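You operate a simulated robot arm through the tools that you are given. There is no shell and no other tool. Be economical: measure what you need, move in short steps, check, and stop when the job is done.

Carry out the task below with a simulated two-armed robot. There is one attempt and no reset: what you move stays moved.

JOB
Screw the cap back on the mould tin.

The check looks at the end state, three seconds after you hand in, the way a careful person would. Anything else that was tipped, shoved, dropped, spilled or broken makes it a failure. A push-on lid holds only when it is set on centred and level and pressed home; a screw cap is set on level and turned clockwise until tight.

ROBOT AND FRAMES
Two 7-joint arms with two-finger parallel grippers on one trunk, on a base that drives. Base frame: it is fixed to the floor where the robot stands at the start and does not move with it; the origin is under the middle of the robot, x ahead of it, y to its left, z up. Readings come in m, rad, newtons and seconds.
The left shoulder is at the start at [-0.082, 0.119, 0.851], the right one opposite. With the tool pointing down near the work surface each hand reaches from about 0.1 to 0.56 m from the robot's upright axis, wherever it stands, measured 20 degrees to its own side. Payload 3.43 kg a hand.
The TCP of each hand is the grasp point between the finger pads, 0.03 m short of the fingertips. In the tool frame z runs along the fingers and y along their closing line. Largest opening 0.094 m; finger width 0.028, thickness 0.01; the body of the gripper, 0.05 by 0.096 m, starts 0.055 m behind the TCP.
Orientation is that of the tool frame in the base frame, as a unit quaternion [x, y, z, w]. With the fingers straight down and closing along the base's y, the tool's x points along the base's -x, its y along +y and its z along -z.

CONTROLS
- The arms move only by the tool send_rows. It takes "left_rows", "right_rows" or both (then of equal length, played together; a hand with none holds still); each is text: rows parted by semicolons, each of 7 numbers parted by spaces: the closure, from 0 (fully open) to 1 (shut), then the shift along the tool's x, y, z in cm, then the turn, a rotation vector about the tool's x, y, z in degrees. In form: jaw tx ty tz rx ry rz; .... A call has 1 to 20 rows; each row is the pose to reach, as a shift and turn from the pose commanded when the call began, along the tool's axes at that moment. A row lasts 0.2 s, in which the tool goes at most 0.05 m and 0.15 rad; a call with a longer step from one row to the next is refused whole, and so is a gripper value outside its range. Where a pose cannot be reached the arm comes as near as it can. A force on the tool above 40 N (or 10 N above the force at the start of the call, whichever is more), or a blocked arm, ends the call early, and 0.2 s more pass. The fingers move at their own pace (about 0.153 m/s each) and stop on an object; they squeeze with about 40 N. The grip force told is the motor's: it shows also when the fingers shut on nothing. Time passes only in rows, and 0.2 s behind the last, so rows that repeat a pose let the fingers close. The reply holds the time, the measured pose of the TCP, the force on the tool along the base axes, the opening and the grip force, in the units named above and with some noise, with the torque about the TCP (base axes, N m) and any sound that the robot's microphone picked up, and new pictures: "pictures" is both (left out), scene, wrist or none (wrist: the cameras of the hands that moved).
- Cameras (640 x 400 px; columns grow to the right, rows downward): "scene" is now at [0.0353, -0.0094, 1.5621]; the picture's right is [-0.09, -1.00, 0.00], its down [-0.72, 0.07, -0.69] and it looks along [0.68, -0.06, -0.73] (base axes); focal length 283 px, centre (320, 200). "left" rides on the left gripper at [0.076, -0.014, -0.102] in its tool frame; the picture's right is [0.18, 0.98, 0.00], its down [-0.75, 0.14, -0.64] and it looks along [-0.63, 0.12, 0.77] (tool axes); focal length 243 px, centre (320, 200). "right" rides on the right gripper at [0.076, 0.014, -0.103] in its tool frame; the picture's right is [-0.18, 0.98, 0.00], its down [-0.75, -0.14, -0.64] and it looks along [-0.63, -0.12, 0.77] (tool axes); focal length 243 px, centre (320, 200). There is no depth. A picture from a camera that has moved, and an enlarged one, comes with that camera's place and axes in the base frame and with its lens.
- slide_trunk(by): slides the trunk up (or, below 0, down) by that many m; the arms and the scene camera ride with it, the base frame stays. It gives what a move gives, with no picture.
- drive_base(legs): drives the robot by 1 to 6 legs, each [ahead, left, turn to the left] in m, m and rad, along the robot's own axes; the way and the turn of a leg run together, so that a leg with both is an arc; at most 1.5 m and 3.142 rad a leg. The arms and the cameras ride along, it lands a little off, and it stops where it bumps. It gives what a move gives, and a new picture of the scene camera.
- turn_head(pan, tilt): turns the head with the scene camera to pan (to the left, within 2.496 rad either way) and tilt (down, from -0.506 to 1.204), counted from straight ahead of the robot. It gives what a move gives, and a new picture of the scene camera.
- zoom(camera, box): a new picture of the part [left, top, right, bottom] of that camera's present view, enlarged. The clock stands still meanwhile.
- hand_in(): hands the job in; it is judged then, once.

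Work in short steps. Places have to be worked out from the pictures, the camera data and where the tool is seen: move nearer, look again, correct. Check each grasp and each placing, and mend what went wrong. You have 120 turns and 260 pictures in all, those below and enlarged ones among them. Open the grippers and draw the arms clear of the work before you hand the job in, unless the task says otherwise; then end with one line.

The tools are called after "Call:" by a JSON object that holds its "fn" and its "kwargs". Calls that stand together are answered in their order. send_rows: Moves the arms, as the interface text tells. Its arguments: {"type":"object","properties":{"left_rows":{"type":"string"},"right_rows":{"type":"string"},"pictures":{"type":"string","enum":["both","scene","wrist","none"]}},"required":[]} The other tools are called the same way: slide_trunk (by) slides the trunk up or down; drive_base (legs) drives the base; turn_head (pan, tilt) turns the head that bears the scene camera; zoom (camera, box) takes an enlarged picture of a part of a camera's view; hand_in () hands the job in.

At the start:

```text
clock: 0.0
left_eef_pos: [0.2913, 0.0565, 1.1921]
left_ee_rot: [0.0, 1.0, -0.002, 0.0]
left_contact_force: [-0.1, -0.3, 0.0]
left_ft_torque: [-0.02, 0.0, 0.03]
left_gripper_width: 0.0942
left_gripper_force: 0.0
right_eef_pos: [0.2886, -0.2201, 1.2179]
right_ee_rot: [0.001, 1.0, 0.002, 0.001]
right_contact_force: [0.7, 0.4, 0.0]
right_ft_torque: [0.01, 0.0, 0.01]
right_gripper_width: 0.0942
right_gripper_force: 0.1
trunk travel left (down, up): [-0.275, 0.06]
robot x, y, heading: [-0.0012, 0.0004, -0.002]
head pan, tilt: [-0.094, 0.813]
```

scene: 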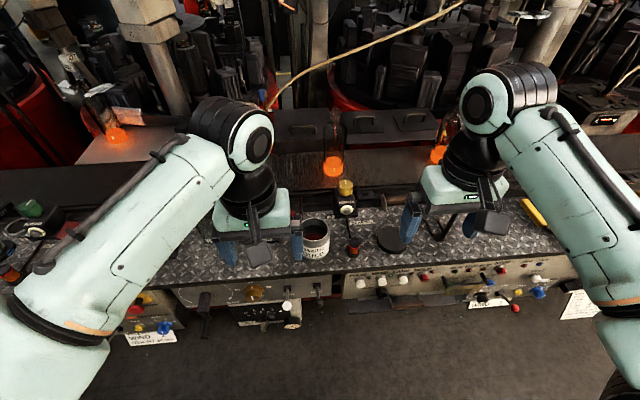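
right: 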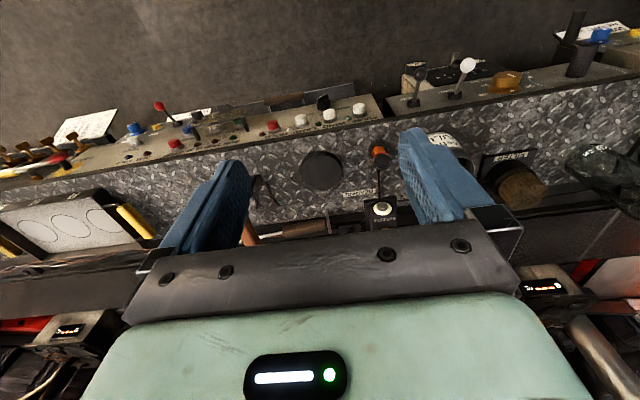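
left: 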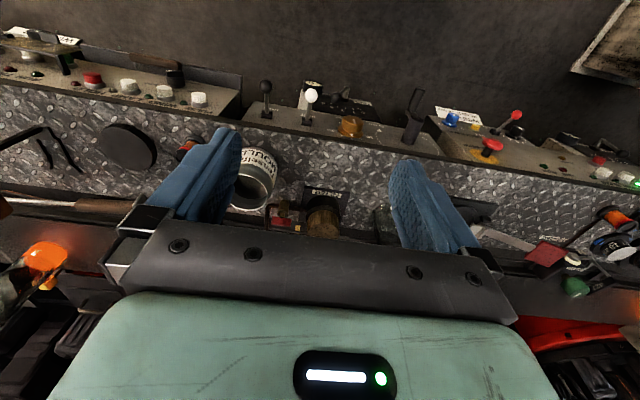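

The scene shows an open tin at about (315,238) and a dark disc at about (390,238), which is probably the cap. I zoom in to check both.

Call:
{"fn": "zoom", "kwargs": {"camera": "scene", "box": [270, 170, 450, 290]}}

Call:
{"fn": "zoom", "kwargs": {"camera": "right", "box": [240, 100, 560, 280]}}

Call:
{"fn": "zoom", "kwargs": {"camera": "left", "box": [80, 90, 400, 270]}}

```text
3.33 times, centred on (360, 230) of scene
camera zoom: at [0.0353, -0.0094, 1.5621], right [-0.09, -1.0, 0.0], down [-0.72, 0.07, -0.69], along [0.68, -0.06, -0.73], focal length 944 px, centre (187, 100)
```

zoom: 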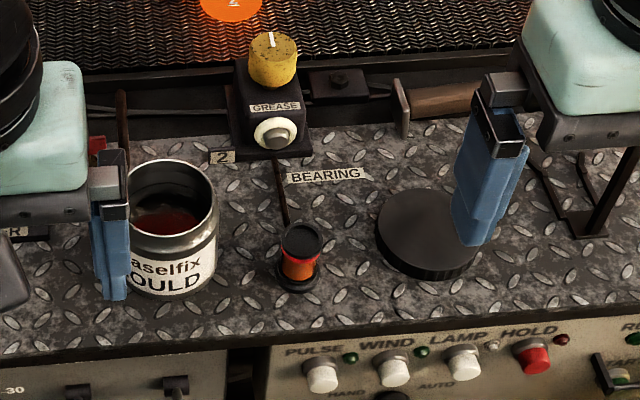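

```text
2.00 times, centred on (400, 190) of right
camera zoom: at [0.2143, -0.206, 1.3192], right [0.19, 0.98, 0.0], down [0.75, -0.14, 0.64], along [0.63, -0.12, -0.77], focal length 485 px, centre (160, 220)
```

zoom: 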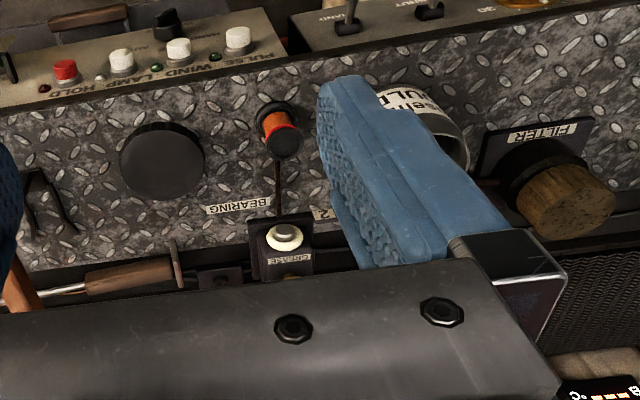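

```text
2.00 times, centred on (240, 180) of left
camera zoom: at [0.216, 0.0428, 1.2939], right [-0.18, 0.98, 0.0], down [0.75, 0.14, 0.64], along [0.63, 0.12, -0.77], focal length 485 px, centre (480, 240)
```

zoom: 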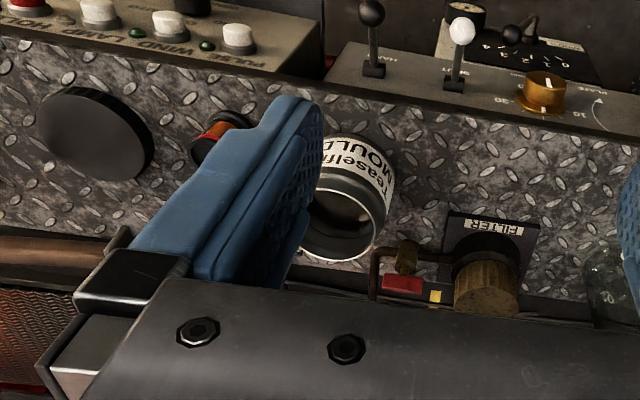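

I put the cap at roughly (0.48,-0.255,0.90) and the tin at (0.5,-0.035). That is near the reach limit, so I look down to see whether there is room to drive closer.

Call:
{"fn": "turn_head", "kwargs": {"pan": 0.0, "tilt": 1.2}}

```text
clock: 0.9
left_eef_pos: [0.2925, 0.057, 1.1928]
left_ee_rot: [0.0, 1.0, -0.002, 0.0]
left_contact_force: [0.5, 0.0, -0.3]
left_ft_torque: [-0.03, -0.03, -0.01]
left_gripper_width: 0.094
left_gripper_force: 0.1
right_eef_pos: [0.289, -0.2197, 1.2182]
right_ee_rot: [0.001, 1.0, 0.0, 0.0]
right_contact_force: [-0.9, 0.1, 0.4]
right_ft_torque: [0.0, 0.0, -0.03]
right_gripper_width: 0.0939
right_gripper_force: 0.0
trunk travel left (down, up): [-0.275, 0.06]
robot x, y, heading: [0.0007, -0.0007, 0.002]
head pan, tilt: [0.0, 1.201]
camera scene: at [0.0115, -0.0019, 1.5355], right [0.0, -1.0, 0.0], down [-0.93, 0.0, -0.36], along [0.36, 0.0, -0.93], focal length 283 px, centre (320, 200)
```

scene: 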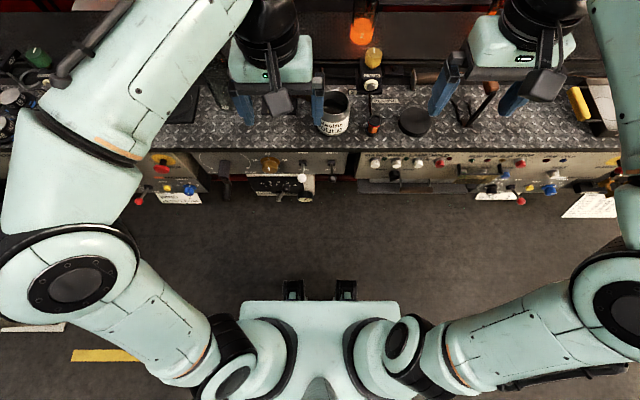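

There is clear floor up to the bench, with the panel at about x≥0.33 and the robot's front at about 0.1. I drive 0.12 ahead and 0.05 left so the right hand covers both the cap and the tin comfortably.

Call:
{"fn": "drive_base", "kwargs": {"legs": [[0.12, 0.05, 0]]}}

```text
clock: 2.1
left_eef_pos: [0.4124, 0.1051, 1.1913]
left_ee_rot: [0.001, 1.0, -0.001, 0.0]
left_contact_force: [0.0, -0.7, 0.5]
left_ft_torque: [-0.01, 0.04, -0.02]
left_gripper_width: 0.094
left_gripper_force: 0.0
right_eef_pos: [0.4094, -0.1713, 1.2172]
right_ee_rot: [0.002, 1.0, 0.001, 0.001]
right_contact_force: [0.1, -0.6, 0.2]
right_ft_torque: [0.0, 0.05, 0.02]
right_gripper_width: 0.0942
right_gripper_force: 0.0
trunk travel left (down, up): [-0.275, 0.06]
robot x, y, heading: [0.117, 0.048, 0.001]
head pan, tilt: [0.0, 1.201]
camera scene: at [0.1315, 0.0466, 1.5354], right [0.0, -1.0, 0.0], down [-0.93, 0.0, -0.36], along [0.36, 0.0, -0.93], focal length 283 px, centre (320, 200)
```

scene: 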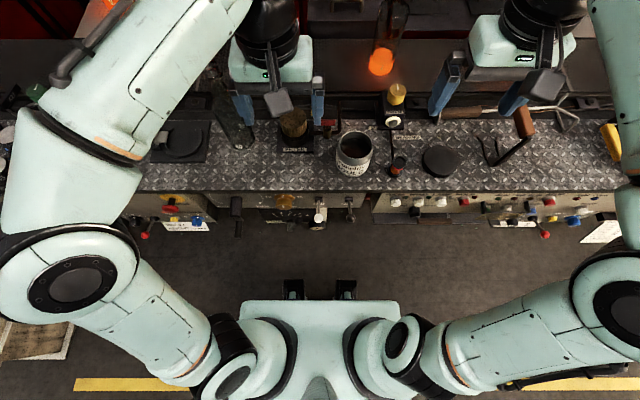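

The cap and tin are both in view and clear of the arms now. I zoom in to measure them.

Call:
{"fn": "zoom", "kwargs": {"camera": "scene", "box": [320, 110, 480, 210]}}

Call:
{"fn": "zoom", "kwargs": {"camera": "right", "box": [0, 0, 640, 400]}}

Call:
{"fn": "zoom", "kwargs": {"camera": "left", "box": [0, 0, 640, 400]}}

```text
4.00 times, centred on (400, 160) of scene
camera zoom: at [0.1315, 0.0466, 1.5354], right [0.0, -1.0, 0.0], down [-0.93, 0.0, -0.36], along [0.36, 0.0, -0.93], focal length 1132 px, centre (0, 360)
```

zoom: 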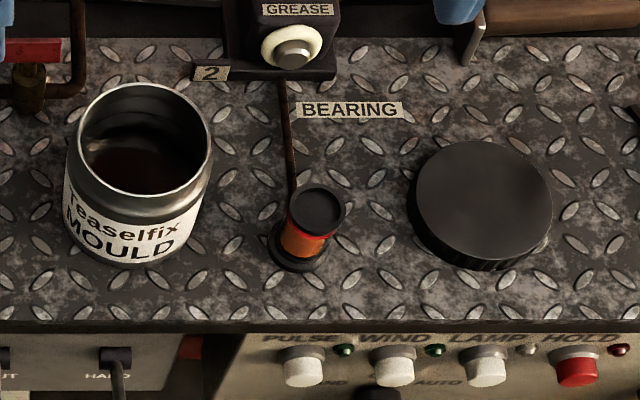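

```text
1.00 times, centred on (320, 200) of right (not enlarged: the box is as wide or as high as the picture)
camera zoom: at [0.334, -0.1578, 1.3192], right [0.19, 0.98, 0.0], down [0.75, -0.14, 0.64], along [0.63, -0.12, -0.77], focal length 243 px, centre (320, 200)
```

zoom: 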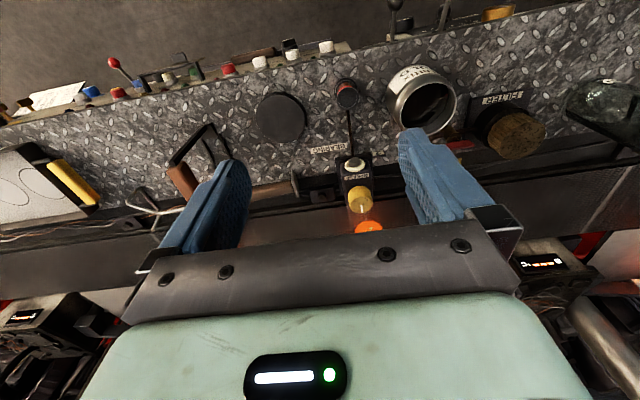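

```text
1.00 times, centred on (320, 200) of left (not enlarged: the box is as wide or as high as the picture)
camera zoom: at [0.336, 0.091, 1.2939], right [-0.18, 0.98, 0.0], down [0.75, 0.14, 0.64], along [0.63, 0.11, -0.77], focal length 243 px, centre (320, 200)
```

zoom: 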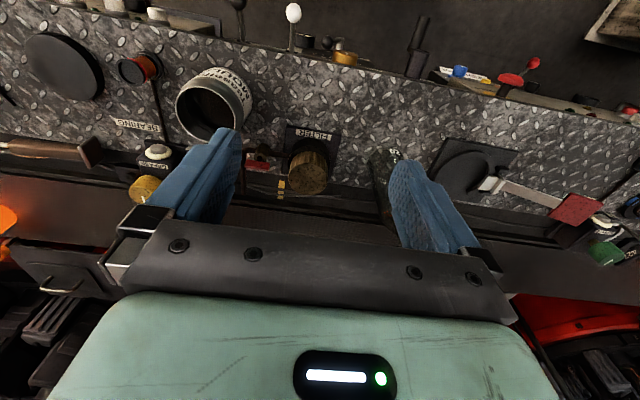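

The estimates agree across cameras: cap centre (0.478,-0.254), top z≈0.91, diameter ≈0.084. The tin rim centre is (0.474,-0.034) at z≈0.98. I bring the right hand above the cap at about z 1.03.

Call:
{"fn": "send_rows", "kwargs": {"right_rows": "0 -2 -2 3 0 0 0; 0 -4 -4 6 0 0 0; 0 -6 -6 9 0 0 0; 0 -6.9 -8.3 12 0 0 0; 0 -6.9 -8.3 15 0 0 0; 0 -6.9 -8.3 18 0 0 0; 0 -6.9 -8.3 18.7 0 0 0"}}

```text
clock: 3.7
left_eef_pos: [0.4111, 0.1062, 1.1922]
left_ee_rot: [0.001, 1.0, -0.001, 0.0]
left_contact_force: [-0.9, -0.5, 0.0]
left_ft_torque: [0.0, 0.03, 0.01]
left_gripper_width: 0.0941
left_gripper_force: 0.1
right_eef_pos: [0.4788, -0.2562, 1.031]
right_ee_rot: [0.003, 1.0, 0.001, 0.001]
right_contact_force: [-0.3, 0.7, 0.4]
right_ft_torque: [0.01, 0.01, 0.0]
right_gripper_width: 0.0939
right_gripper_force: 0.0
trunk travel left (down, up): [-0.275, 0.06]
robot x, y, heading: [0.1182, 0.047, -0.002]
head pan, tilt: [0.0, 1.201]
camera scene: at [0.1314, 0.0465, 1.5355], right [0.0, -1.0, 0.0], down [-0.93, 0.0, -0.36], along [0.36, 0.0, -0.93], focal length 283 px, centre (320, 200)
camera right: at [0.4029, -0.2411, 1.1325], right [0.19, 0.98, 0.0], down [0.75, -0.14, 0.64], along [0.63, -0.12, -0.77], focal length 243 px, centre (320, 200)
```

scene: 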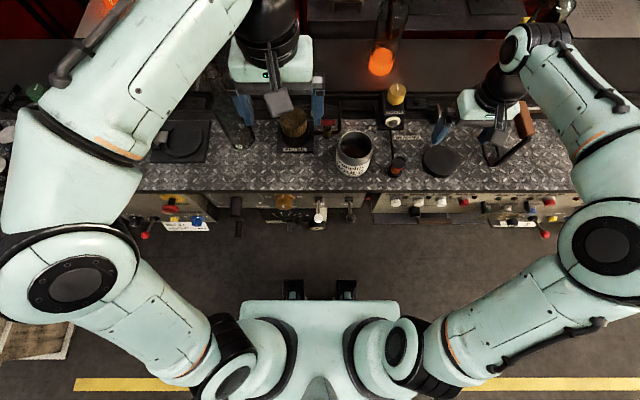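
right: 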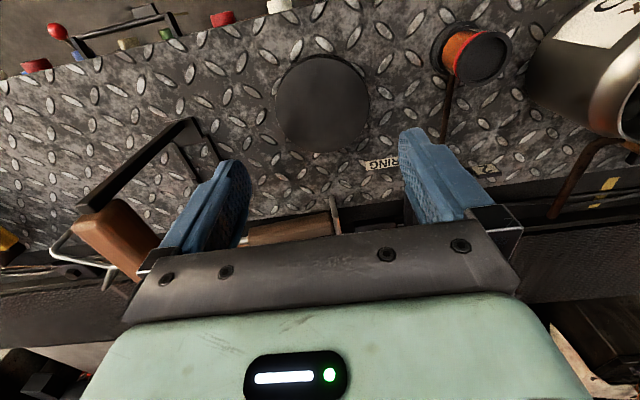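

The wrist view confirms the cap at (0.476,-0.2525). There is a handled rod near the hand's right side, so I zoom in to judge its clearance before descending.

Call:
{"fn": "zoom", "kwargs": {"camera": "scene", "box": [400, 80, 560, 180]}}

Call:
{"fn": "zoom", "kwargs": {"camera": "right", "box": [40, 80, 280, 300]}}

```text
4.00 times, centred on (480, 130) of scene
camera zoom: at [0.1314, 0.0465, 1.5355], right [0.0, -1.0, 0.0], down [-0.93, 0.0, -0.36], along [0.36, 0.0, -0.93], focal length 1132 px, centre (-320, 480)
```

zoom: 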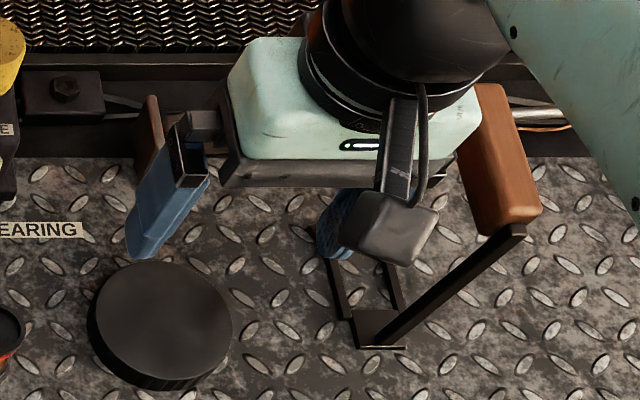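

```text
1.82 times, centred on (160, 190) of right
camera zoom: at [0.4029, -0.2411, 1.1325], right [0.19, 0.98, 0.0], down [0.75, -0.14, 0.64], along [0.63, -0.12, -0.77], focal length 441 px, centre (611, 218)
```

zoom: 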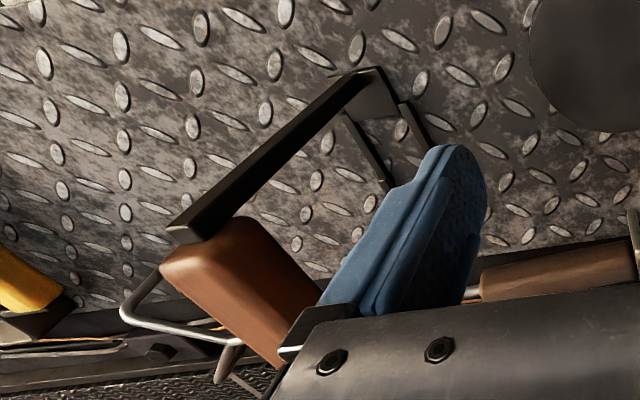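

The handle is at y≤-0.39, so it is well clear of the hand. I centre over the cap and pre-rotate the hand by -80° (counter-clockwise) to give more screwing stroke.

Call:
{"fn": "send_rows", "kwargs": {"right_rows": "0 0.3 0.35 0 0 0 -8; 0 0.3 0.35 0 0 0 -16; 0 0.3 0.35 0 0 0 -24; 0 0.3 0.35 0 0 0 -32; 0 0.3 0.35 0 0 0 -40; 0 0.3 0.35 0 0 0 -48; 0 0.3 0.35 0 0 0 -56; 0 0.3 0.35 0 0 0 -64; 0 0.3 0.35 0 0 0 -72; 0 0.3 0.35 0 0 0 -80; 0 0.3 0.35 0 0 0 -80"}}

```text
clock: 6.1
left_eef_pos: [0.4125, 0.1045, 1.1929]
left_ee_rot: [0.001, 1.0, -0.002, 0.0]
left_contact_force: [-0.6, -0.5, -0.7]
left_ft_torque: [0.0, -0.01, 0.01]
left_gripper_width: 0.094
left_gripper_force: 0.2
right_eef_pos: [0.4743, -0.2503, 1.0312]
right_ee_rot: [-0.643, 0.766, 0.0, 0.002]
right_contact_force: [-0.4, -0.7, 0.7]
right_ft_torque: [-0.02, 0.02, -0.01]
right_gripper_width: 0.0939
right_gripper_force: 0.0
trunk travel left (down, up): [-0.275, 0.06]
robot x, y, heading: [0.1192, 0.0482, -0.002]
head pan, tilt: [0.0, 1.201]
camera scene: at [0.1314, 0.0464, 1.5354], right [0.0, -1.0, 0.0], down [-0.93, 0.0, -0.36], along [0.36, 0.0, -0.93], focal length 283 px, centre (320, 200)
camera right: at [0.4482, -0.324, 1.1323], right [-0.94, 0.35, 0.0], down [0.27, 0.72, 0.64], along [0.23, 0.6, -0.77], focal length 243 px, centre (320, 200)
```

scene: 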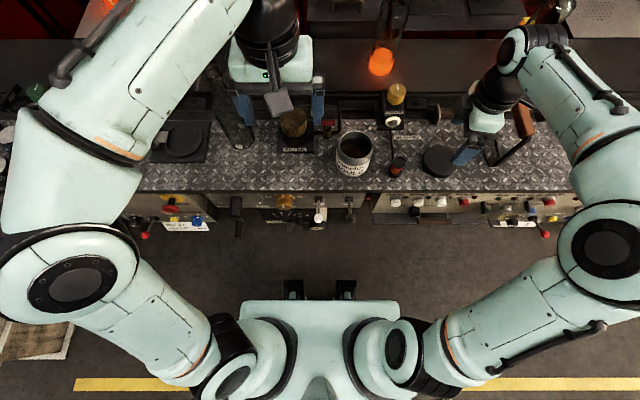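
right: 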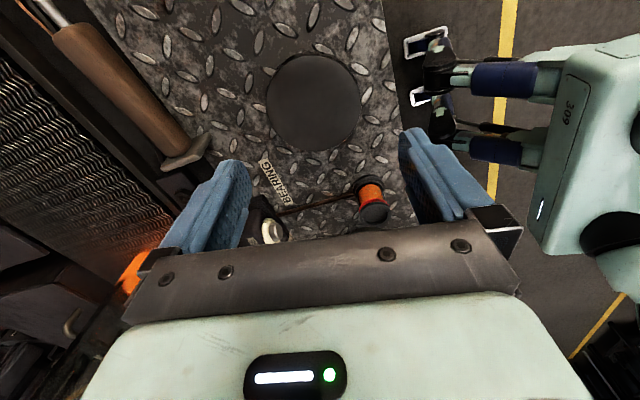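

Using the column offsets from both views, the cap centre is (0.479,-0.253) and its top is near 0.90. I correct the centring and descend until the fingertips are just above the cap top.

Call:
{"fn": "send_rows", "kwargs": {"right_rows": "0 0.2 -0.5 2 0 0 0; 0 0.2 -0.5 4 0 0 0; 0 0.2 -0.5 6 0 0 0; 0 0.2 -0.5 8 0 0 0; 0 0.2 -0.5 8.6 0 0 0; 0 0.2 -0.5 8.6 0 0 0"}}

```text
clock: 7.5
left_eef_pos: [0.4125, 0.1038, 1.1919]
left_ee_rot: [0.0, 1.0, -0.001, -0.001]
left_contact_force: [-0.1, 0.5, 0.0]
left_ft_torque: [0.02, 0.01, -0.02]
left_gripper_width: 0.0941
left_gripper_force: 0.0
right_eef_pos: [0.4799, -0.2532, 0.9441]
right_ee_rot: [-0.641, 0.768, 0.0, 0.001]
right_contact_force: [0.1, -0.6, 0.4]
right_ft_torque: [0.01, 0.02, 0.02]
right_gripper_width: 0.094
right_gripper_force: 0.1
trunk travel left (down, up): [-0.275, 0.06]
robot x, y, heading: [0.121, 0.0471, -0.007]
head pan, tilt: [0.0, 1.201]
camera scene: at [0.1314, 0.0464, 1.5355], right [0.0, -1.0, 0.0], down [-0.93, 0.0, -0.36], along [0.36, 0.0, -0.93], focal length 283 px, centre (320, 200)
camera right: at [0.4532, -0.3263, 1.0456], right [-0.94, 0.35, 0.0], down [0.27, 0.72, 0.64], along [0.23, 0.6, -0.77], focal length 243 px, centre (320, 200)
```

scene: 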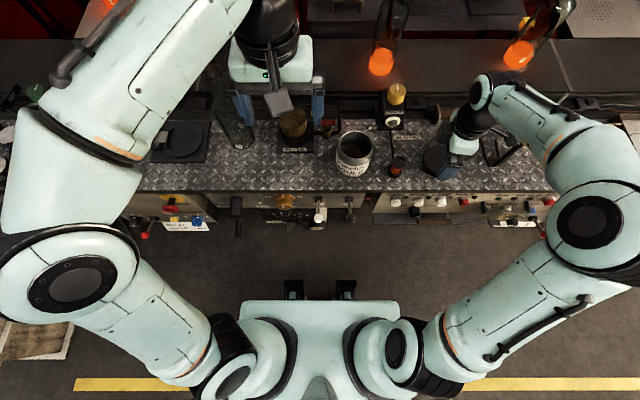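
right: 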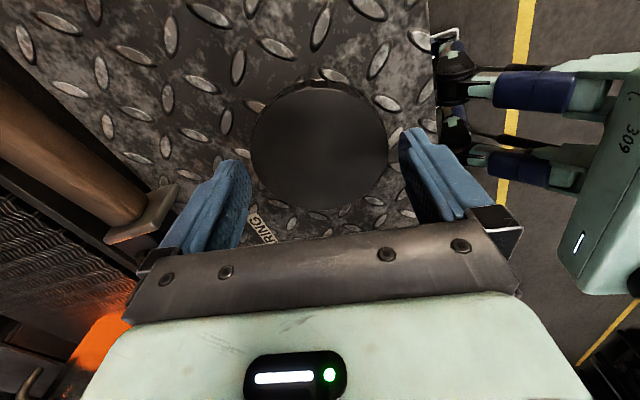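

The cap is centred at column 319 with its top at z≈0.90. Its apparent diameter of about 0.087–0.09 leaves little clearance, so I zoom on the fingertips before descending.

Call:
{"fn": "zoom", "kwargs": {"camera": "right", "box": [220, 60, 460, 240]}}

Call:
{"fn": "zoom", "kwargs": {"camera": "scene", "box": [400, 100, 500, 190]}}

```text
2.22 times, centred on (340, 150) of right
camera zoom: at [0.4532, -0.3263, 1.0456], right [-0.94, 0.35, 0.0], down [0.27, 0.72, 0.64], along [0.23, 0.6, -0.77], focal length 539 px, centre (276, 311)
```

zoom: 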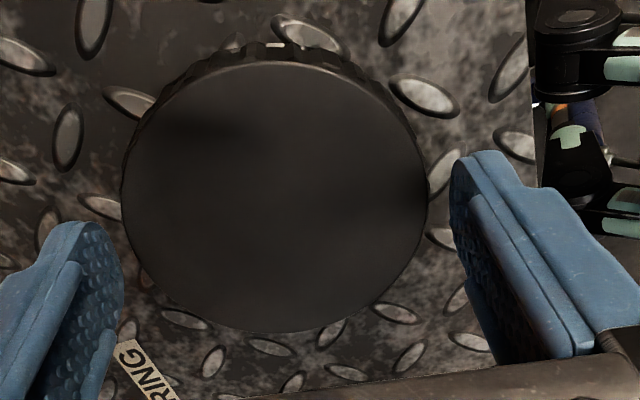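

```text
4.44 times, centred on (450, 145) of scene
camera zoom: at [0.1314, 0.0464, 1.5355], right [0.0, -1.0, 0.0], down [-0.93, 0.0, -0.36], along [0.36, 0.0, -0.93], focal length 1258 px, centre (-258, 444)
```

zoom: 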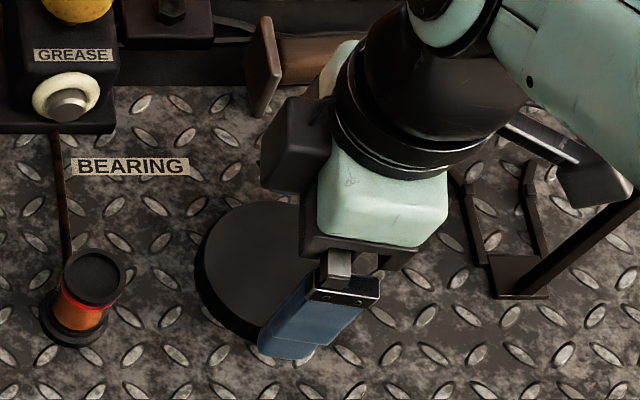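

Clearance is about 3 mm a side and the centring looks right. I descend slowly with force monitoring to TCP z≈0.92.

Call:
{"fn": "send_rows", "kwargs": {"right_rows": "0 0 0 0.5 0 0 0; 0 0 0 1.0 0 0 0; 0 0 0 1.5 0 0 0; 0 0 0 2.0 0 0 0; 0 0 0 2.4 0 0 0; 0 0 0 2.4 0 0 0"}}

```text
clock: 8.7
left_eef_pos: [0.41, 0.1042, 1.1919]
left_ee_rot: [0.001, 1.0, -0.001, 0.002]
left_contact_force: [-0.6, 0.0, 0.3]
left_ft_torque: [0.01, 0.01, 0.01]
left_gripper_width: 0.094
left_gripper_force: 0.0
right_eef_pos: [0.4792, -0.2545, 0.9304]
right_ee_rot: [-0.641, 0.767, -0.003, 0.002]
right_contact_force: [-7.0, 2.3, 15.7]
right_ft_torque: [0.15, 1.11, -0.13]
right_gripper_width: 0.094
right_gripper_force: 0.1
trunk travel left (down, up): [-0.275, 0.06]
robot x, y, heading: [0.1174, 0.0477, -0.006]
head pan, tilt: [0.0, 1.201]
stopped in row 5 (right hand): the force on the tool passed its limit at 47 N (the readings are from after the stop); the commanded pose is now the measured one
camera scene: at [0.1301, 0.0471, 1.5355], right [0.0, -1.0, 0.0], down [-0.93, 0.0, -0.36], along [0.36, 0.0, -0.93], focal length 283 px, centre (320, 200)
camera right: at [0.4523, -0.3266, 1.0314], right [-0.94, 0.35, -0.01], down [0.27, 0.72, 0.64], along [0.23, 0.6, -0.77], focal length 243 px, centre (320, 200)
```

scene: 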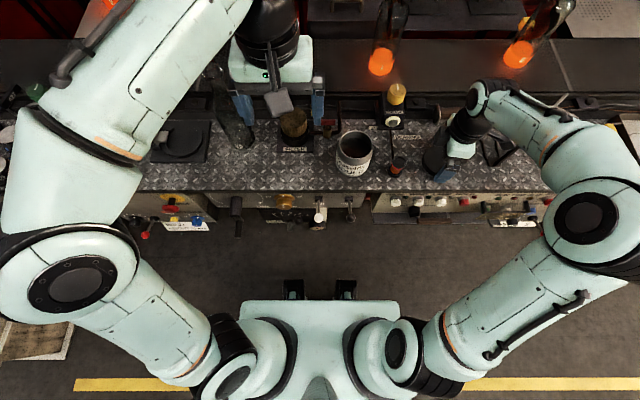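
right: 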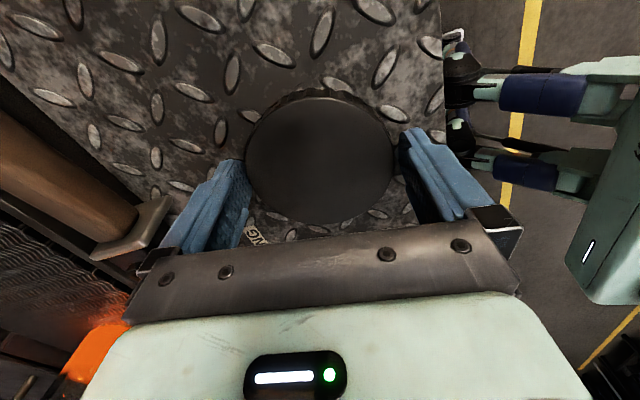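

The fingers touched at tip z≈0.900, which is the cap top, and the torque sign (+Ty) points to the finger on the −x side. I back off 1 cm and measure the centring precisely.

Call:
{"fn": "send_rows", "kwargs": {"right_rows": "0 0 0 -0.5 0 0 0; 0 0 0 -1.0 0 0 0; 0 0 0 -1.0 0 0 0", "pictures": "none"}}

Call:
{"fn": "zoom", "kwargs": {"camera": "right", "box": [230, 70, 410, 230]}}

```text
clock: 9.5
left_eef_pos: [0.4119, 0.1047, 1.1914]
left_ee_rot: [0.001, 1.0, -0.001, -0.001]
left_contact_force: [-1.1, -0.5, 0.0]
left_ft_torque: [0.01, -0.01, -0.02]
left_gripper_width: 0.094
left_gripper_force: 0.1
right_eef_pos: [0.4791, -0.2567, 0.9379]
right_ee_rot: [-0.642, 0.767, -0.004, 0.003]
right_contact_force: [-0.8, 0.7, 0.9]
right_ft_torque: [0.01, -0.01, 0.05]
right_gripper_width: 0.094
right_gripper_force: 0.1
trunk travel left (down, up): [-0.275, 0.06]
robot x, y, heading: [0.1171, 0.0493, -0.005]
head pan, tilt: [0.0, 1.201]
```

```text
2.50 times, centred on (320, 150) of right
camera zoom: at [0.4531, -0.3284, 1.0394], right [-0.94, 0.35, -0.01], down [0.27, 0.72, 0.64], along [0.23, 0.6, -0.77], focal length 606 px, centre (320, 325)
```

zoom: 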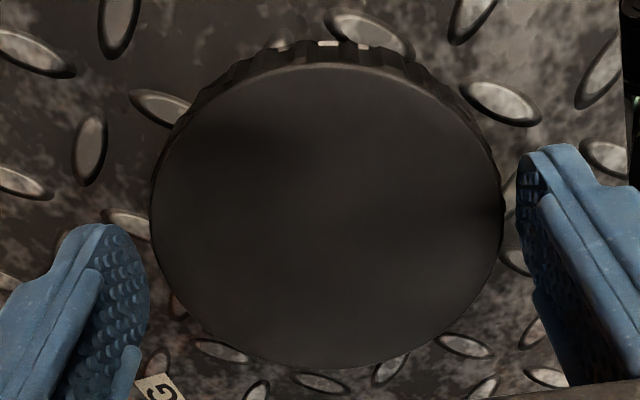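

Solving the ellipse again with the cap height free gives radius ≈0.0445, top z≈0.91 and a centre offset of 5 mm along tool −x. I shift by that and descend in small steps with pictures.

Call:
{"fn": "send_rows", "kwargs": {"right_rows": "0 -0.25 0 -0.5 0 0 0; 0 -0.5 0.05 -0.5 0 0 0; 0 -0.5 0.05 0 0 0 0; 0 -0.5 0.05 0.4 0 0 0; 0 -0.5 0.05 0.4 0 0 0", "pictures": "none"}}

Call:
{"fn": "zoom", "kwargs": {"camera": "right", "box": [230, 70, 410, 230]}}

Call:
{"fn": "zoom", "kwargs": {"camera": "scene", "box": [410, 120, 480, 190]}}

```text
clock: 10.7
left_eef_pos: [0.4111, 0.1046, 1.1927]
left_ee_rot: [0.001, 1.0, -0.002, 0.0]
left_contact_force: [-0.1, 0.1, 0.6]
left_ft_torque: [-0.02, 0.0, -0.02]
left_gripper_width: 0.0942
left_gripper_force: 0.1
right_eef_pos: [0.4814, -0.2501, 0.9346]
right_ee_rot: [-0.642, 0.767, -0.004, 0.003]
right_contact_force: [1.5, -0.8, -0.5]
right_ft_torque: [0.01, -0.03, -0.02]
right_gripper_width: 0.0941
right_gripper_force: 0.0
trunk travel left (down, up): [-0.275, 0.06]
robot x, y, heading: [0.1229, 0.0506, 0.001]
head pan, tilt: [0.0, 1.201]
```

```text
2.50 times, centred on (320, 150) of right
camera zoom: at [0.4539, -0.3222, 1.0349], right [-0.94, 0.35, -0.01], down [0.27, 0.72, 0.64], along [0.24, 0.6, -0.77], focal length 606 px, centre (320, 325)
```

zoom: 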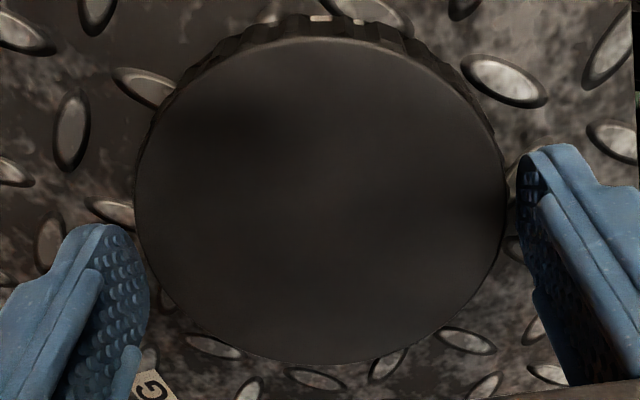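

```text
5.71 times, centred on (445, 155) of scene
camera zoom: at [0.1313, 0.0464, 1.5354], right [0.0, -1.0, 0.0], down [-0.93, 0.0, -0.36], along [0.36, 0.0, -0.93], focal length 1618 px, centre (-394, 457)
```

zoom: 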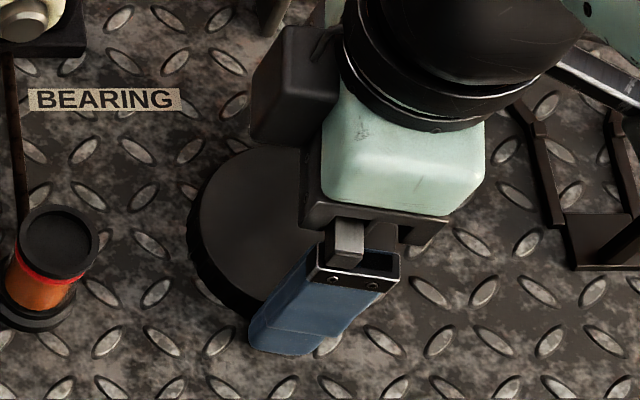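

Now the left finger just overlaps the cap edge while the right one has a gap of about 3–4 mm, and the tool has picked up a 0.5° tilt. I raise 1 cm, shift 2 mm along tool −y, correct the tilt and look again.

Call:
{"fn": "send_rows", "kwargs": {"right_rows": "0 0 0 -0.8 0 0 0; 0 0 -0.2 -0.8 -0.55 0 0; 0 0 -0.2 -0.2 -0.55 0 0; 0 0 -0.2 0 -0.55 0 0; 0 0 -0.2 0 -0.55 0 0", "pictures": "none"}}

Call:
{"fn": "zoom", "kwargs": {"camera": "right", "box": [230, 70, 410, 230]}}

```text
clock: 11.9
left_eef_pos: [0.4118, 0.1042, 1.1927]
left_ee_rot: [0.001, 1.0, -0.002, -0.001]
left_contact_force: [0.6, -0.1, -0.2]
left_ft_torque: [0.01, 0.0, 0.0]
left_gripper_width: 0.094
left_gripper_force: 0.1
right_eef_pos: [0.484, -0.2509, 0.9339]
right_ee_rot: [-0.642, 0.767, 0.0, 0.0]
right_contact_force: [-0.5, 0.0, -0.1]
right_ft_torque: [-0.02, 0.03, 0.01]
right_gripper_width: 0.094
right_gripper_force: 0.1
trunk travel left (down, up): [-0.275, 0.06]
robot x, y, heading: [0.1195, 0.0499, -0.001]
head pan, tilt: [0.0, 1.201]
```

```text
2.50 times, centred on (320, 150) of right
camera zoom: at [0.4573, -0.3235, 1.035], right [-0.94, 0.35, 0.0], down [0.27, 0.72, 0.64], along [0.23, 0.6, -0.77], focal length 606 px, centre (320, 325)
```

zoom: 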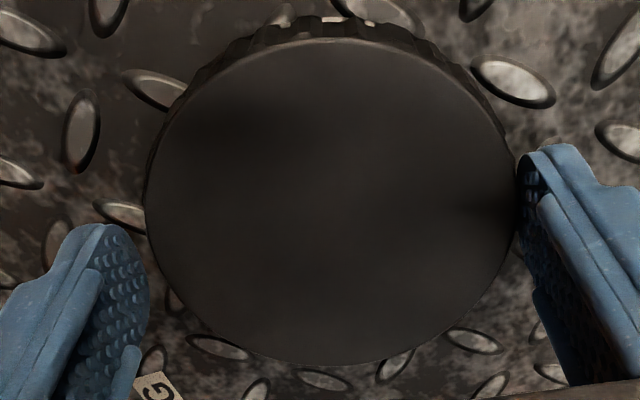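

Gaps are now about 10 px on the left and 3 px on the right, so I shift back 0.8 mm and descend 8 mm gently.

Call:
{"fn": "send_rows", "kwargs": {"right_rows": "0 0 0.08 0 0 0 0; 0 0 0.08 0.2 0 0 0; 0 0 0.08 0.4 0 0 0; 0 0 0.08 0.6 0 0 0; 0 0 0.08 0.8 0 0 0; 0 0 0.08 0.8 0 0 0", "pictures": "none"}}

Call:
{"fn": "zoom", "kwargs": {"camera": "right", "box": [230, 70, 410, 230]}}

```text
clock: 13.4
left_eef_pos: [0.4092, 0.1054, 1.1907]
left_ee_rot: [0.002, 1.0, -0.001, -0.001]
left_contact_force: [0.9, 0.4, 0.3]
left_ft_torque: [0.01, 0.02, 0.01]
left_gripper_width: 0.094
left_gripper_force: 0.1
right_eef_pos: [0.4819, -0.2507, 0.9312]
right_ee_rot: [-0.642, 0.766, -0.002, 0.002]
right_contact_force: [-4.4, 0.1, 12.7]
right_ft_torque: [0.16, 0.76, -0.03]
right_gripper_width: 0.0939
right_gripper_force: 0.1
trunk travel left (down, up): [-0.275, 0.06]
robot x, y, heading: [0.1193, 0.0472, -0.0]
head pan, tilt: [0.0, 1.201]
stopped in row 6 (right hand): the force on the tool passed its limit at 41 N (the readings are from after the stop); the commanded pose is now the measured one
```

```text
2.50 times, centred on (320, 150) of right
camera zoom: at [0.4559, -0.3227, 1.0314], right [-0.94, 0.35, -0.01], down [0.27, 0.72, 0.64], along [0.23, 0.6, -0.77], focal length 606 px, centre (320, 325)
```

zoom: 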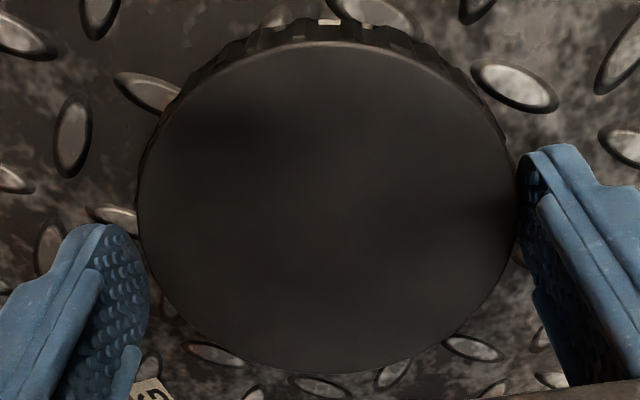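

It stopped at the same height again. The scene-camera diameter (≈0.087) and the ellipse fit suggest the fingers already straddle the cap, so I test that by lifting 4 mm and closing partly. The width reading will tell.

Call:
{"fn": "send_rows", "kwargs": {"right_rows": "0 0 0 -0.4 0 0 0; 0 0 0 -0.4 0 0 0; 0.1 0 0 -0.4 0 0 0; 0.2 0 0 -0.4 0 0 0; 0.2 0 0 -0.4 0 0 0", "pictures": "wrist"}}

```text
clock: 14.6
left_eef_pos: [0.4119, 0.1056, 1.1925]
left_ee_rot: [0.002, 1.0, -0.002, 0.0]
left_contact_force: [-0.3, 0.6, 0.8]
left_ft_torque: [-0.01, 0.01, -0.01]
left_gripper_width: 0.0941
left_gripper_force: 0.1
right_eef_pos: [0.4833, -0.2513, 0.9326]
right_ee_rot: [-0.642, 0.767, -0.002, 0.001]
right_contact_force: [0.1, -0.1, -0.1]
right_ft_torque: [0.0, 0.0, -0.01]
right_gripper_width: 0.0821
right_gripper_force: 40.0
trunk travel left (down, up): [-0.275, 0.06]
robot x, y, heading: [0.121, 0.0469, -0.004]
head pan, tilt: [0.0, 1.201]
camera right: at [0.4565, -0.3238, 1.0342], right [-0.94, 0.35, -0.01], down [0.27, 0.72, 0.64], along [0.23, 0.6, -0.77], focal length 243 px, centre (320, 200)
```

right: 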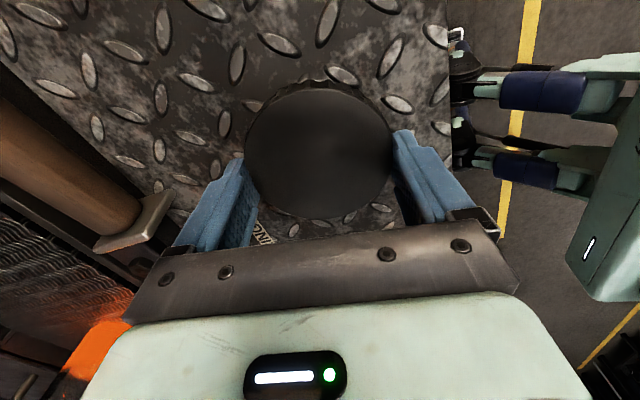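

The fingers stopped at 0.082 m with 40 N, so the cap is gripped. I lift it straight up 15 cm and check.

Call:
{"fn": "send_rows", "kwargs": {"right_rows": "0.4 0 0 0 0 0 0; 0.4 0 0 -1 0 0 0; 0.4 0 0 -3 0 0 0; 0.4 0 0 -6 0 0 0; 0.4 0 0 -9 0 0 0; 0.4 0 0 -12 0 0 0; 0.4 0 0 -15 0 0 0; 0.4 0 0 -15 0 0 0"}}

```text
clock: 16.4
left_eef_pos: [0.4108, 0.1053, 1.1915]
left_ee_rot: [0.001, 1.0, -0.002, 0.001]
left_contact_force: [1.1, -0.4, 0.2]
left_ft_torque: [-0.02, 0.03, -0.02]
left_gripper_width: 0.094
left_gripper_force: 0.1
right_eef_pos: [0.4833, -0.2511, 1.0834]
right_ee_rot: [-0.642, 0.767, -0.001, 0.002]
right_contact_force: [0.3, 0.4, 0.2]
right_ft_torque: [-0.02, -0.03, -0.01]
right_gripper_width: 0.0817
right_gripper_force: 39.7
trunk travel left (down, up): [-0.275, 0.06]
robot x, y, heading: [0.1194, 0.0493, -0.002]
head pan, tilt: [0.0, 1.201]
camera scene: at [0.1314, 0.0462, 1.5354], right [0.0, -1.0, 0.0], down [-0.93, 0.0, -0.36], along [0.36, 0.0, -0.93], focal length 283 px, centre (320, 200)
camera right: at [0.4563, -0.3237, 1.1834], right [-0.94, 0.35, -0.01], down [0.27, 0.72, 0.64], along [0.23, 0.6, -0.77], focal length 243 px, centre (320, 200)
```

scene: 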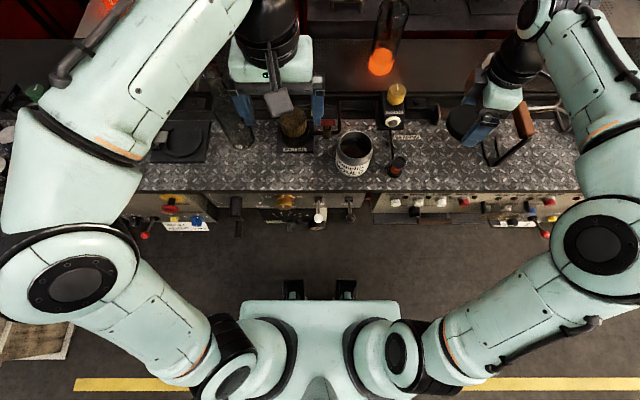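
right: 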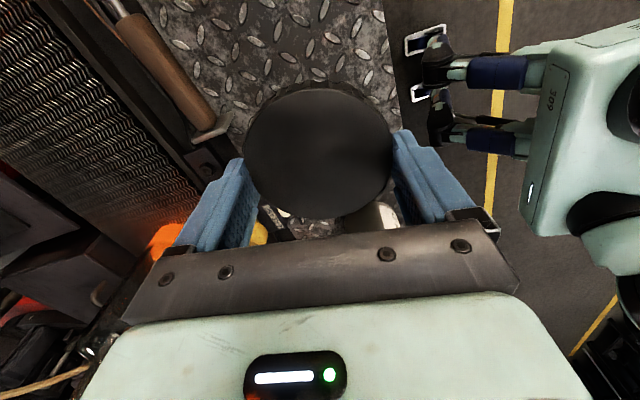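

The cap is held. I zoom to fit its centre relative to the TCP and to re-measure the tin.

Call:
{"fn": "zoom", "kwargs": {"camera": "right", "box": [230, 70, 410, 230]}}

Call:
{"fn": "zoom", "kwargs": {"camera": "scene", "box": [320, 110, 400, 190]}}

Call:
{"fn": "zoom", "kwargs": {"camera": "left", "box": [150, 40, 270, 160]}}

```text
2.50 times, centred on (320, 150) of right
camera zoom: at [0.4563, -0.3237, 1.1834], right [-0.94, 0.35, -0.01], down [0.27, 0.72, 0.64], along [0.23, 0.6, -0.77], focal length 606 px, centre (320, 325)
```

zoom: 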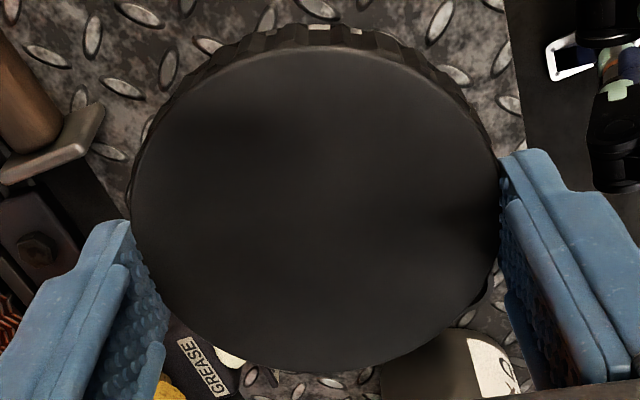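

```text
5.00 times, centred on (360, 150) of scene
camera zoom: at [0.1314, 0.0462, 1.5354], right [0.0, -1.0, 0.0], down [-0.93, 0.0, -0.36], along [0.36, 0.0, -0.93], focal length 1416 px, centre (120, 450)
```

zoom: 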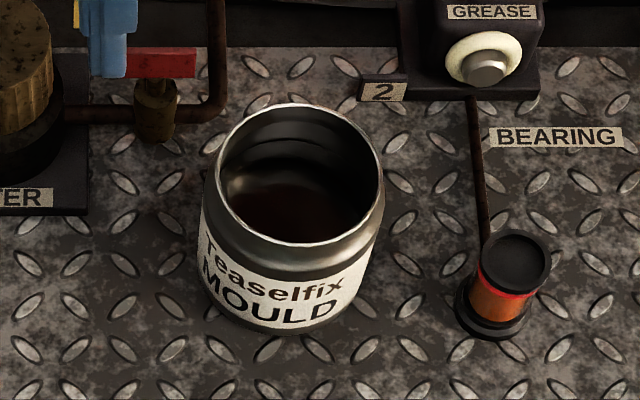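

```text
3.33 times, centred on (210, 100) of left
camera zoom: at [0.3359, 0.0906, 1.2939], right [-0.18, 0.98, 0.0], down [0.75, 0.14, 0.64], along [0.63, 0.11, -0.77], focal length 809 px, centre (687, 533)
```

zoom: 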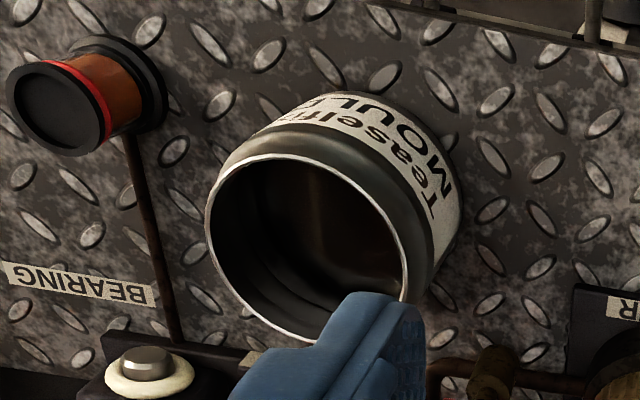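

The cap is held firmly, with its centre about 7 mm along tool +x from the TCP. The left hand would crowd the tin, so I first move it back and left and yaw it so its camera looks at the tin.

Call:
{"fn": "send_rows", "kwargs": {"left_rows": "0 0.4 0.95 0.4 0 0 7.5; 0 0.8 1.9 0.8 0 0 15; 0 1.2 2.85 1.2 0 0 22.5; 0 1.6 3.8 1.6 0 0 30; 0 2 4.75 2 0 0 37.5; 0 2.4 5.7 2.4 0 0 45; 0 2.8 6.65 2.8 0 0 52.5; 0 3.2 7.6 3.2 0 0 60; 0 3.6 8.55 3.6 0 0 67.5; 0 4 9.5 4 0 0 75; 0 4 9.5 4 0 0 75"}}

```text
clock: 18.8
left_eef_pos: [0.3718, 0.1996, 1.1523]
left_ee_rot: [0.61, 0.792, -0.002, 0.002]
left_contact_force: [1.0, 0.7, 0.4]
left_ft_torque: [0.02, -0.03, -0.03]
left_gripper_width: 0.0939
left_gripper_force: 0.0
right_eef_pos: [0.483, -0.2512, 1.0806]
right_ee_rot: [-0.642, 0.766, -0.002, 0.002]
right_contact_force: [0.5, 0.6, 0.4]
right_ft_torque: [0.02, 0.01, 0.02]
right_gripper_width: 0.082
right_gripper_force: 40.2
trunk travel left (down, up): [-0.275, 0.06]
robot x, y, heading: [0.12, 0.0452, -0.006]
head pan, tilt: [0.0, 1.201]
camera scene: at [0.1315, 0.0462, 1.5355], right [0.0, -1.0, 0.0], down [-0.93, 0.0, -0.36], along [0.36, 0.0, -0.93], focal length 283 px, centre (320, 200)
camera left: at [0.3396, 0.2694, 1.2535], right [0.9, 0.43, 0.0], down [0.33, -0.69, 0.64], along [0.28, -0.58, -0.76], focal length 243 px, centre (320, 200)
```

scene: 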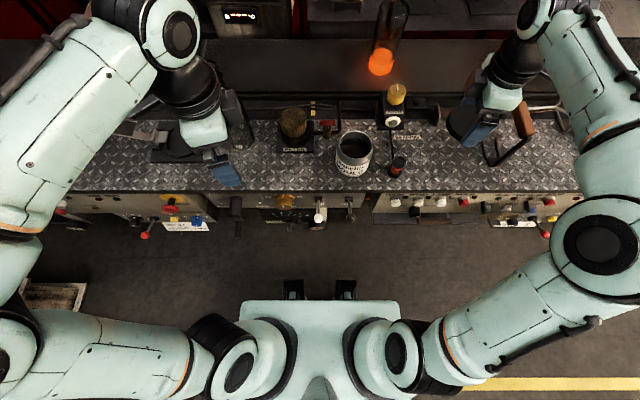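
left: 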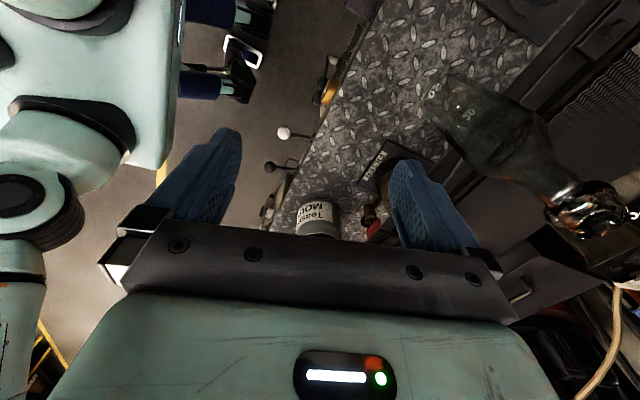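

The tin is half hidden behind the left gripper body, so I tilt the left hand by 25° about its y axis so the camera looks flatter.

Call:
{"fn": "send_rows", "kwargs": {"left_rows": "0 0 0 0 0 -8 0; 0 0 0 0 0 -16 0; 0 0 0 0 0 -24 0; 0 0 0 0 0 -25 0", "pictures": "wrist"}}

```text
clock: 19.8
left_eef_pos: [0.3729, 0.1995, 1.1525]
left_ee_rot: [0.595, 0.773, -0.133, 0.173]
left_contact_force: [0.2, -0.7, 1.8]
left_ft_torque: [0.02, 0.0, 0.0]
left_gripper_width: 0.0937
left_gripper_force: 0.1
right_eef_pos: [0.4836, -0.2512, 1.0824]
right_ee_rot: [-0.642, 0.767, -0.002, 0.002]
right_contact_force: [-0.3, 0.6, -0.6]
right_ft_torque: [-0.03, -0.04, 0.01]
right_gripper_width: 0.082
right_gripper_force: 39.6
trunk travel left (down, up): [-0.275, 0.06]
robot x, y, heading: [0.1213, 0.0496, -0.005]
head pan, tilt: [0.0, 1.201]
camera left: at [0.3297, 0.3045, 1.212], right [0.91, 0.41, -0.08], down [0.24, -0.36, 0.9], along [0.34, -0.84, -0.42], focal length 243 px, centre (320, 200)
```

left: 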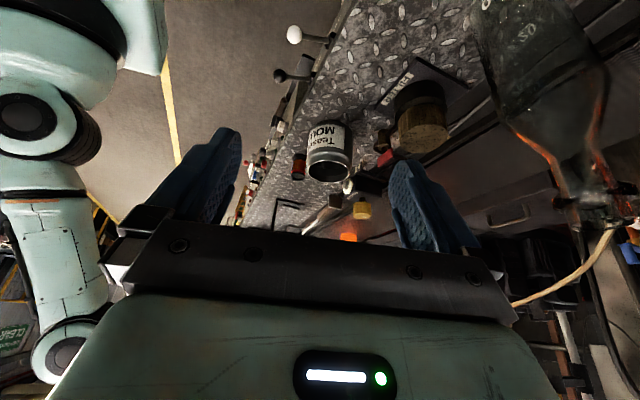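

The tin is now in clear side view, and triangulating again gives its rim at (0.475,-0.034,~0.98). I raise the cap a little and carry it over the tin.

Call:
{"fn": "send_rows", "kwargs": {"right_rows": "0.4 0 0 -3 0 0 0; 0.4 -4 0.9 -3 0 0 0; 0.4 -8 1.8 -3 0 0 0; 0.4 -12 2.65 -3 0 0 0; 0.4 -16 3.5 -3 0 0 0; 0.4 -19 4.2 -3 0 0 0; 0.4 -21.9 4.75 -3 0 0 0; 0.4 -21.9 4.75 -3 0 0 0"}}

Call:
{"fn": "zoom", "kwargs": {"camera": "left", "box": [240, 80, 420, 220]}}

```text
clock: 21.6
left_eef_pos: [0.3719, 0.1994, 1.153]
left_ee_rot: [0.595, 0.773, -0.133, 0.173]
left_contact_force: [-0.5, -0.5, -1.0]
left_ft_torque: [0.03, -0.04, 0.01]
left_gripper_width: 0.0941
left_gripper_force: 0.1
right_eef_pos: [0.4751, -0.0262, 1.1136]
right_ee_rot: [-0.642, 0.766, -0.002, 0.002]
right_contact_force: [0.0, 0.3, -0.1]
right_ft_torque: [0.0, 0.0, 0.01]
right_gripper_width: 0.0816
right_gripper_force: 40.0
trunk travel left (down, up): [-0.275, 0.06]
robot x, y, heading: [0.1221, 0.0459, -0.002]
head pan, tilt: [0.0, 1.201]
camera scene: at [0.1312, 0.0458, 1.5354], right [0.0, -1.0, 0.0], down [-0.93, 0.0, -0.36], along [0.36, 0.0, -0.93], focal length 283 px, centre (320, 200)
camera right: at [0.4478, -0.0984, 1.2149], right [-0.94, 0.35, -0.01], down [0.27, 0.72, 0.64], along [0.23, 0.6, -0.77], focal length 243 px, centre (320, 200)
```

scene: 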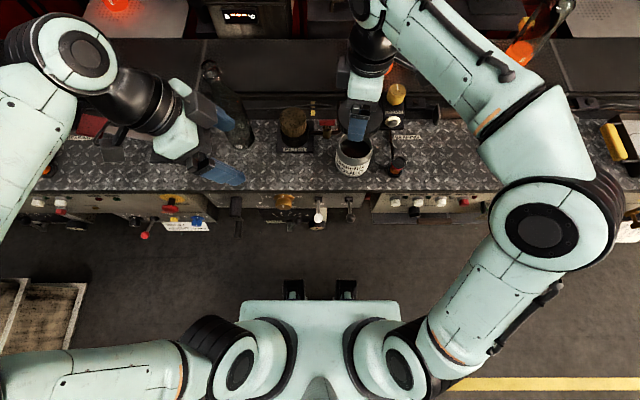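
right: 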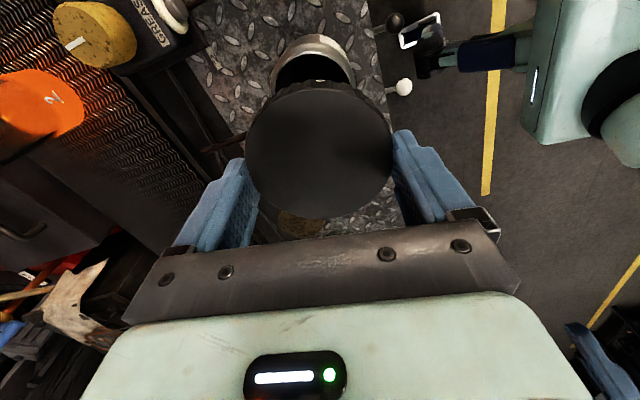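

```text
2.86 times, centred on (330, 150) of left
camera zoom: at [0.3295, 0.3041, 1.2122], right [0.91, 0.41, -0.08], down [0.24, -0.36, 0.9], along [0.34, -0.84, -0.43], focal length 693 px, centre (291, 343)
```

zoom: 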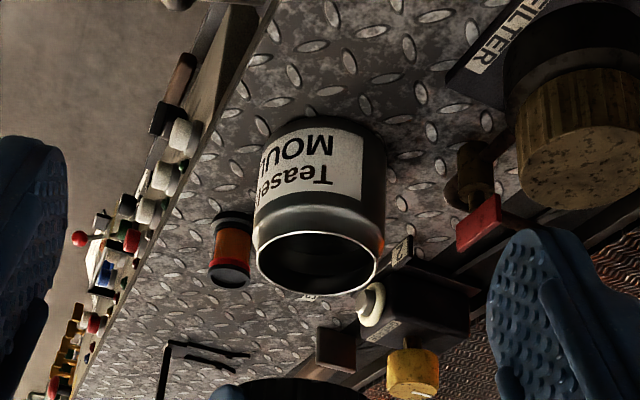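

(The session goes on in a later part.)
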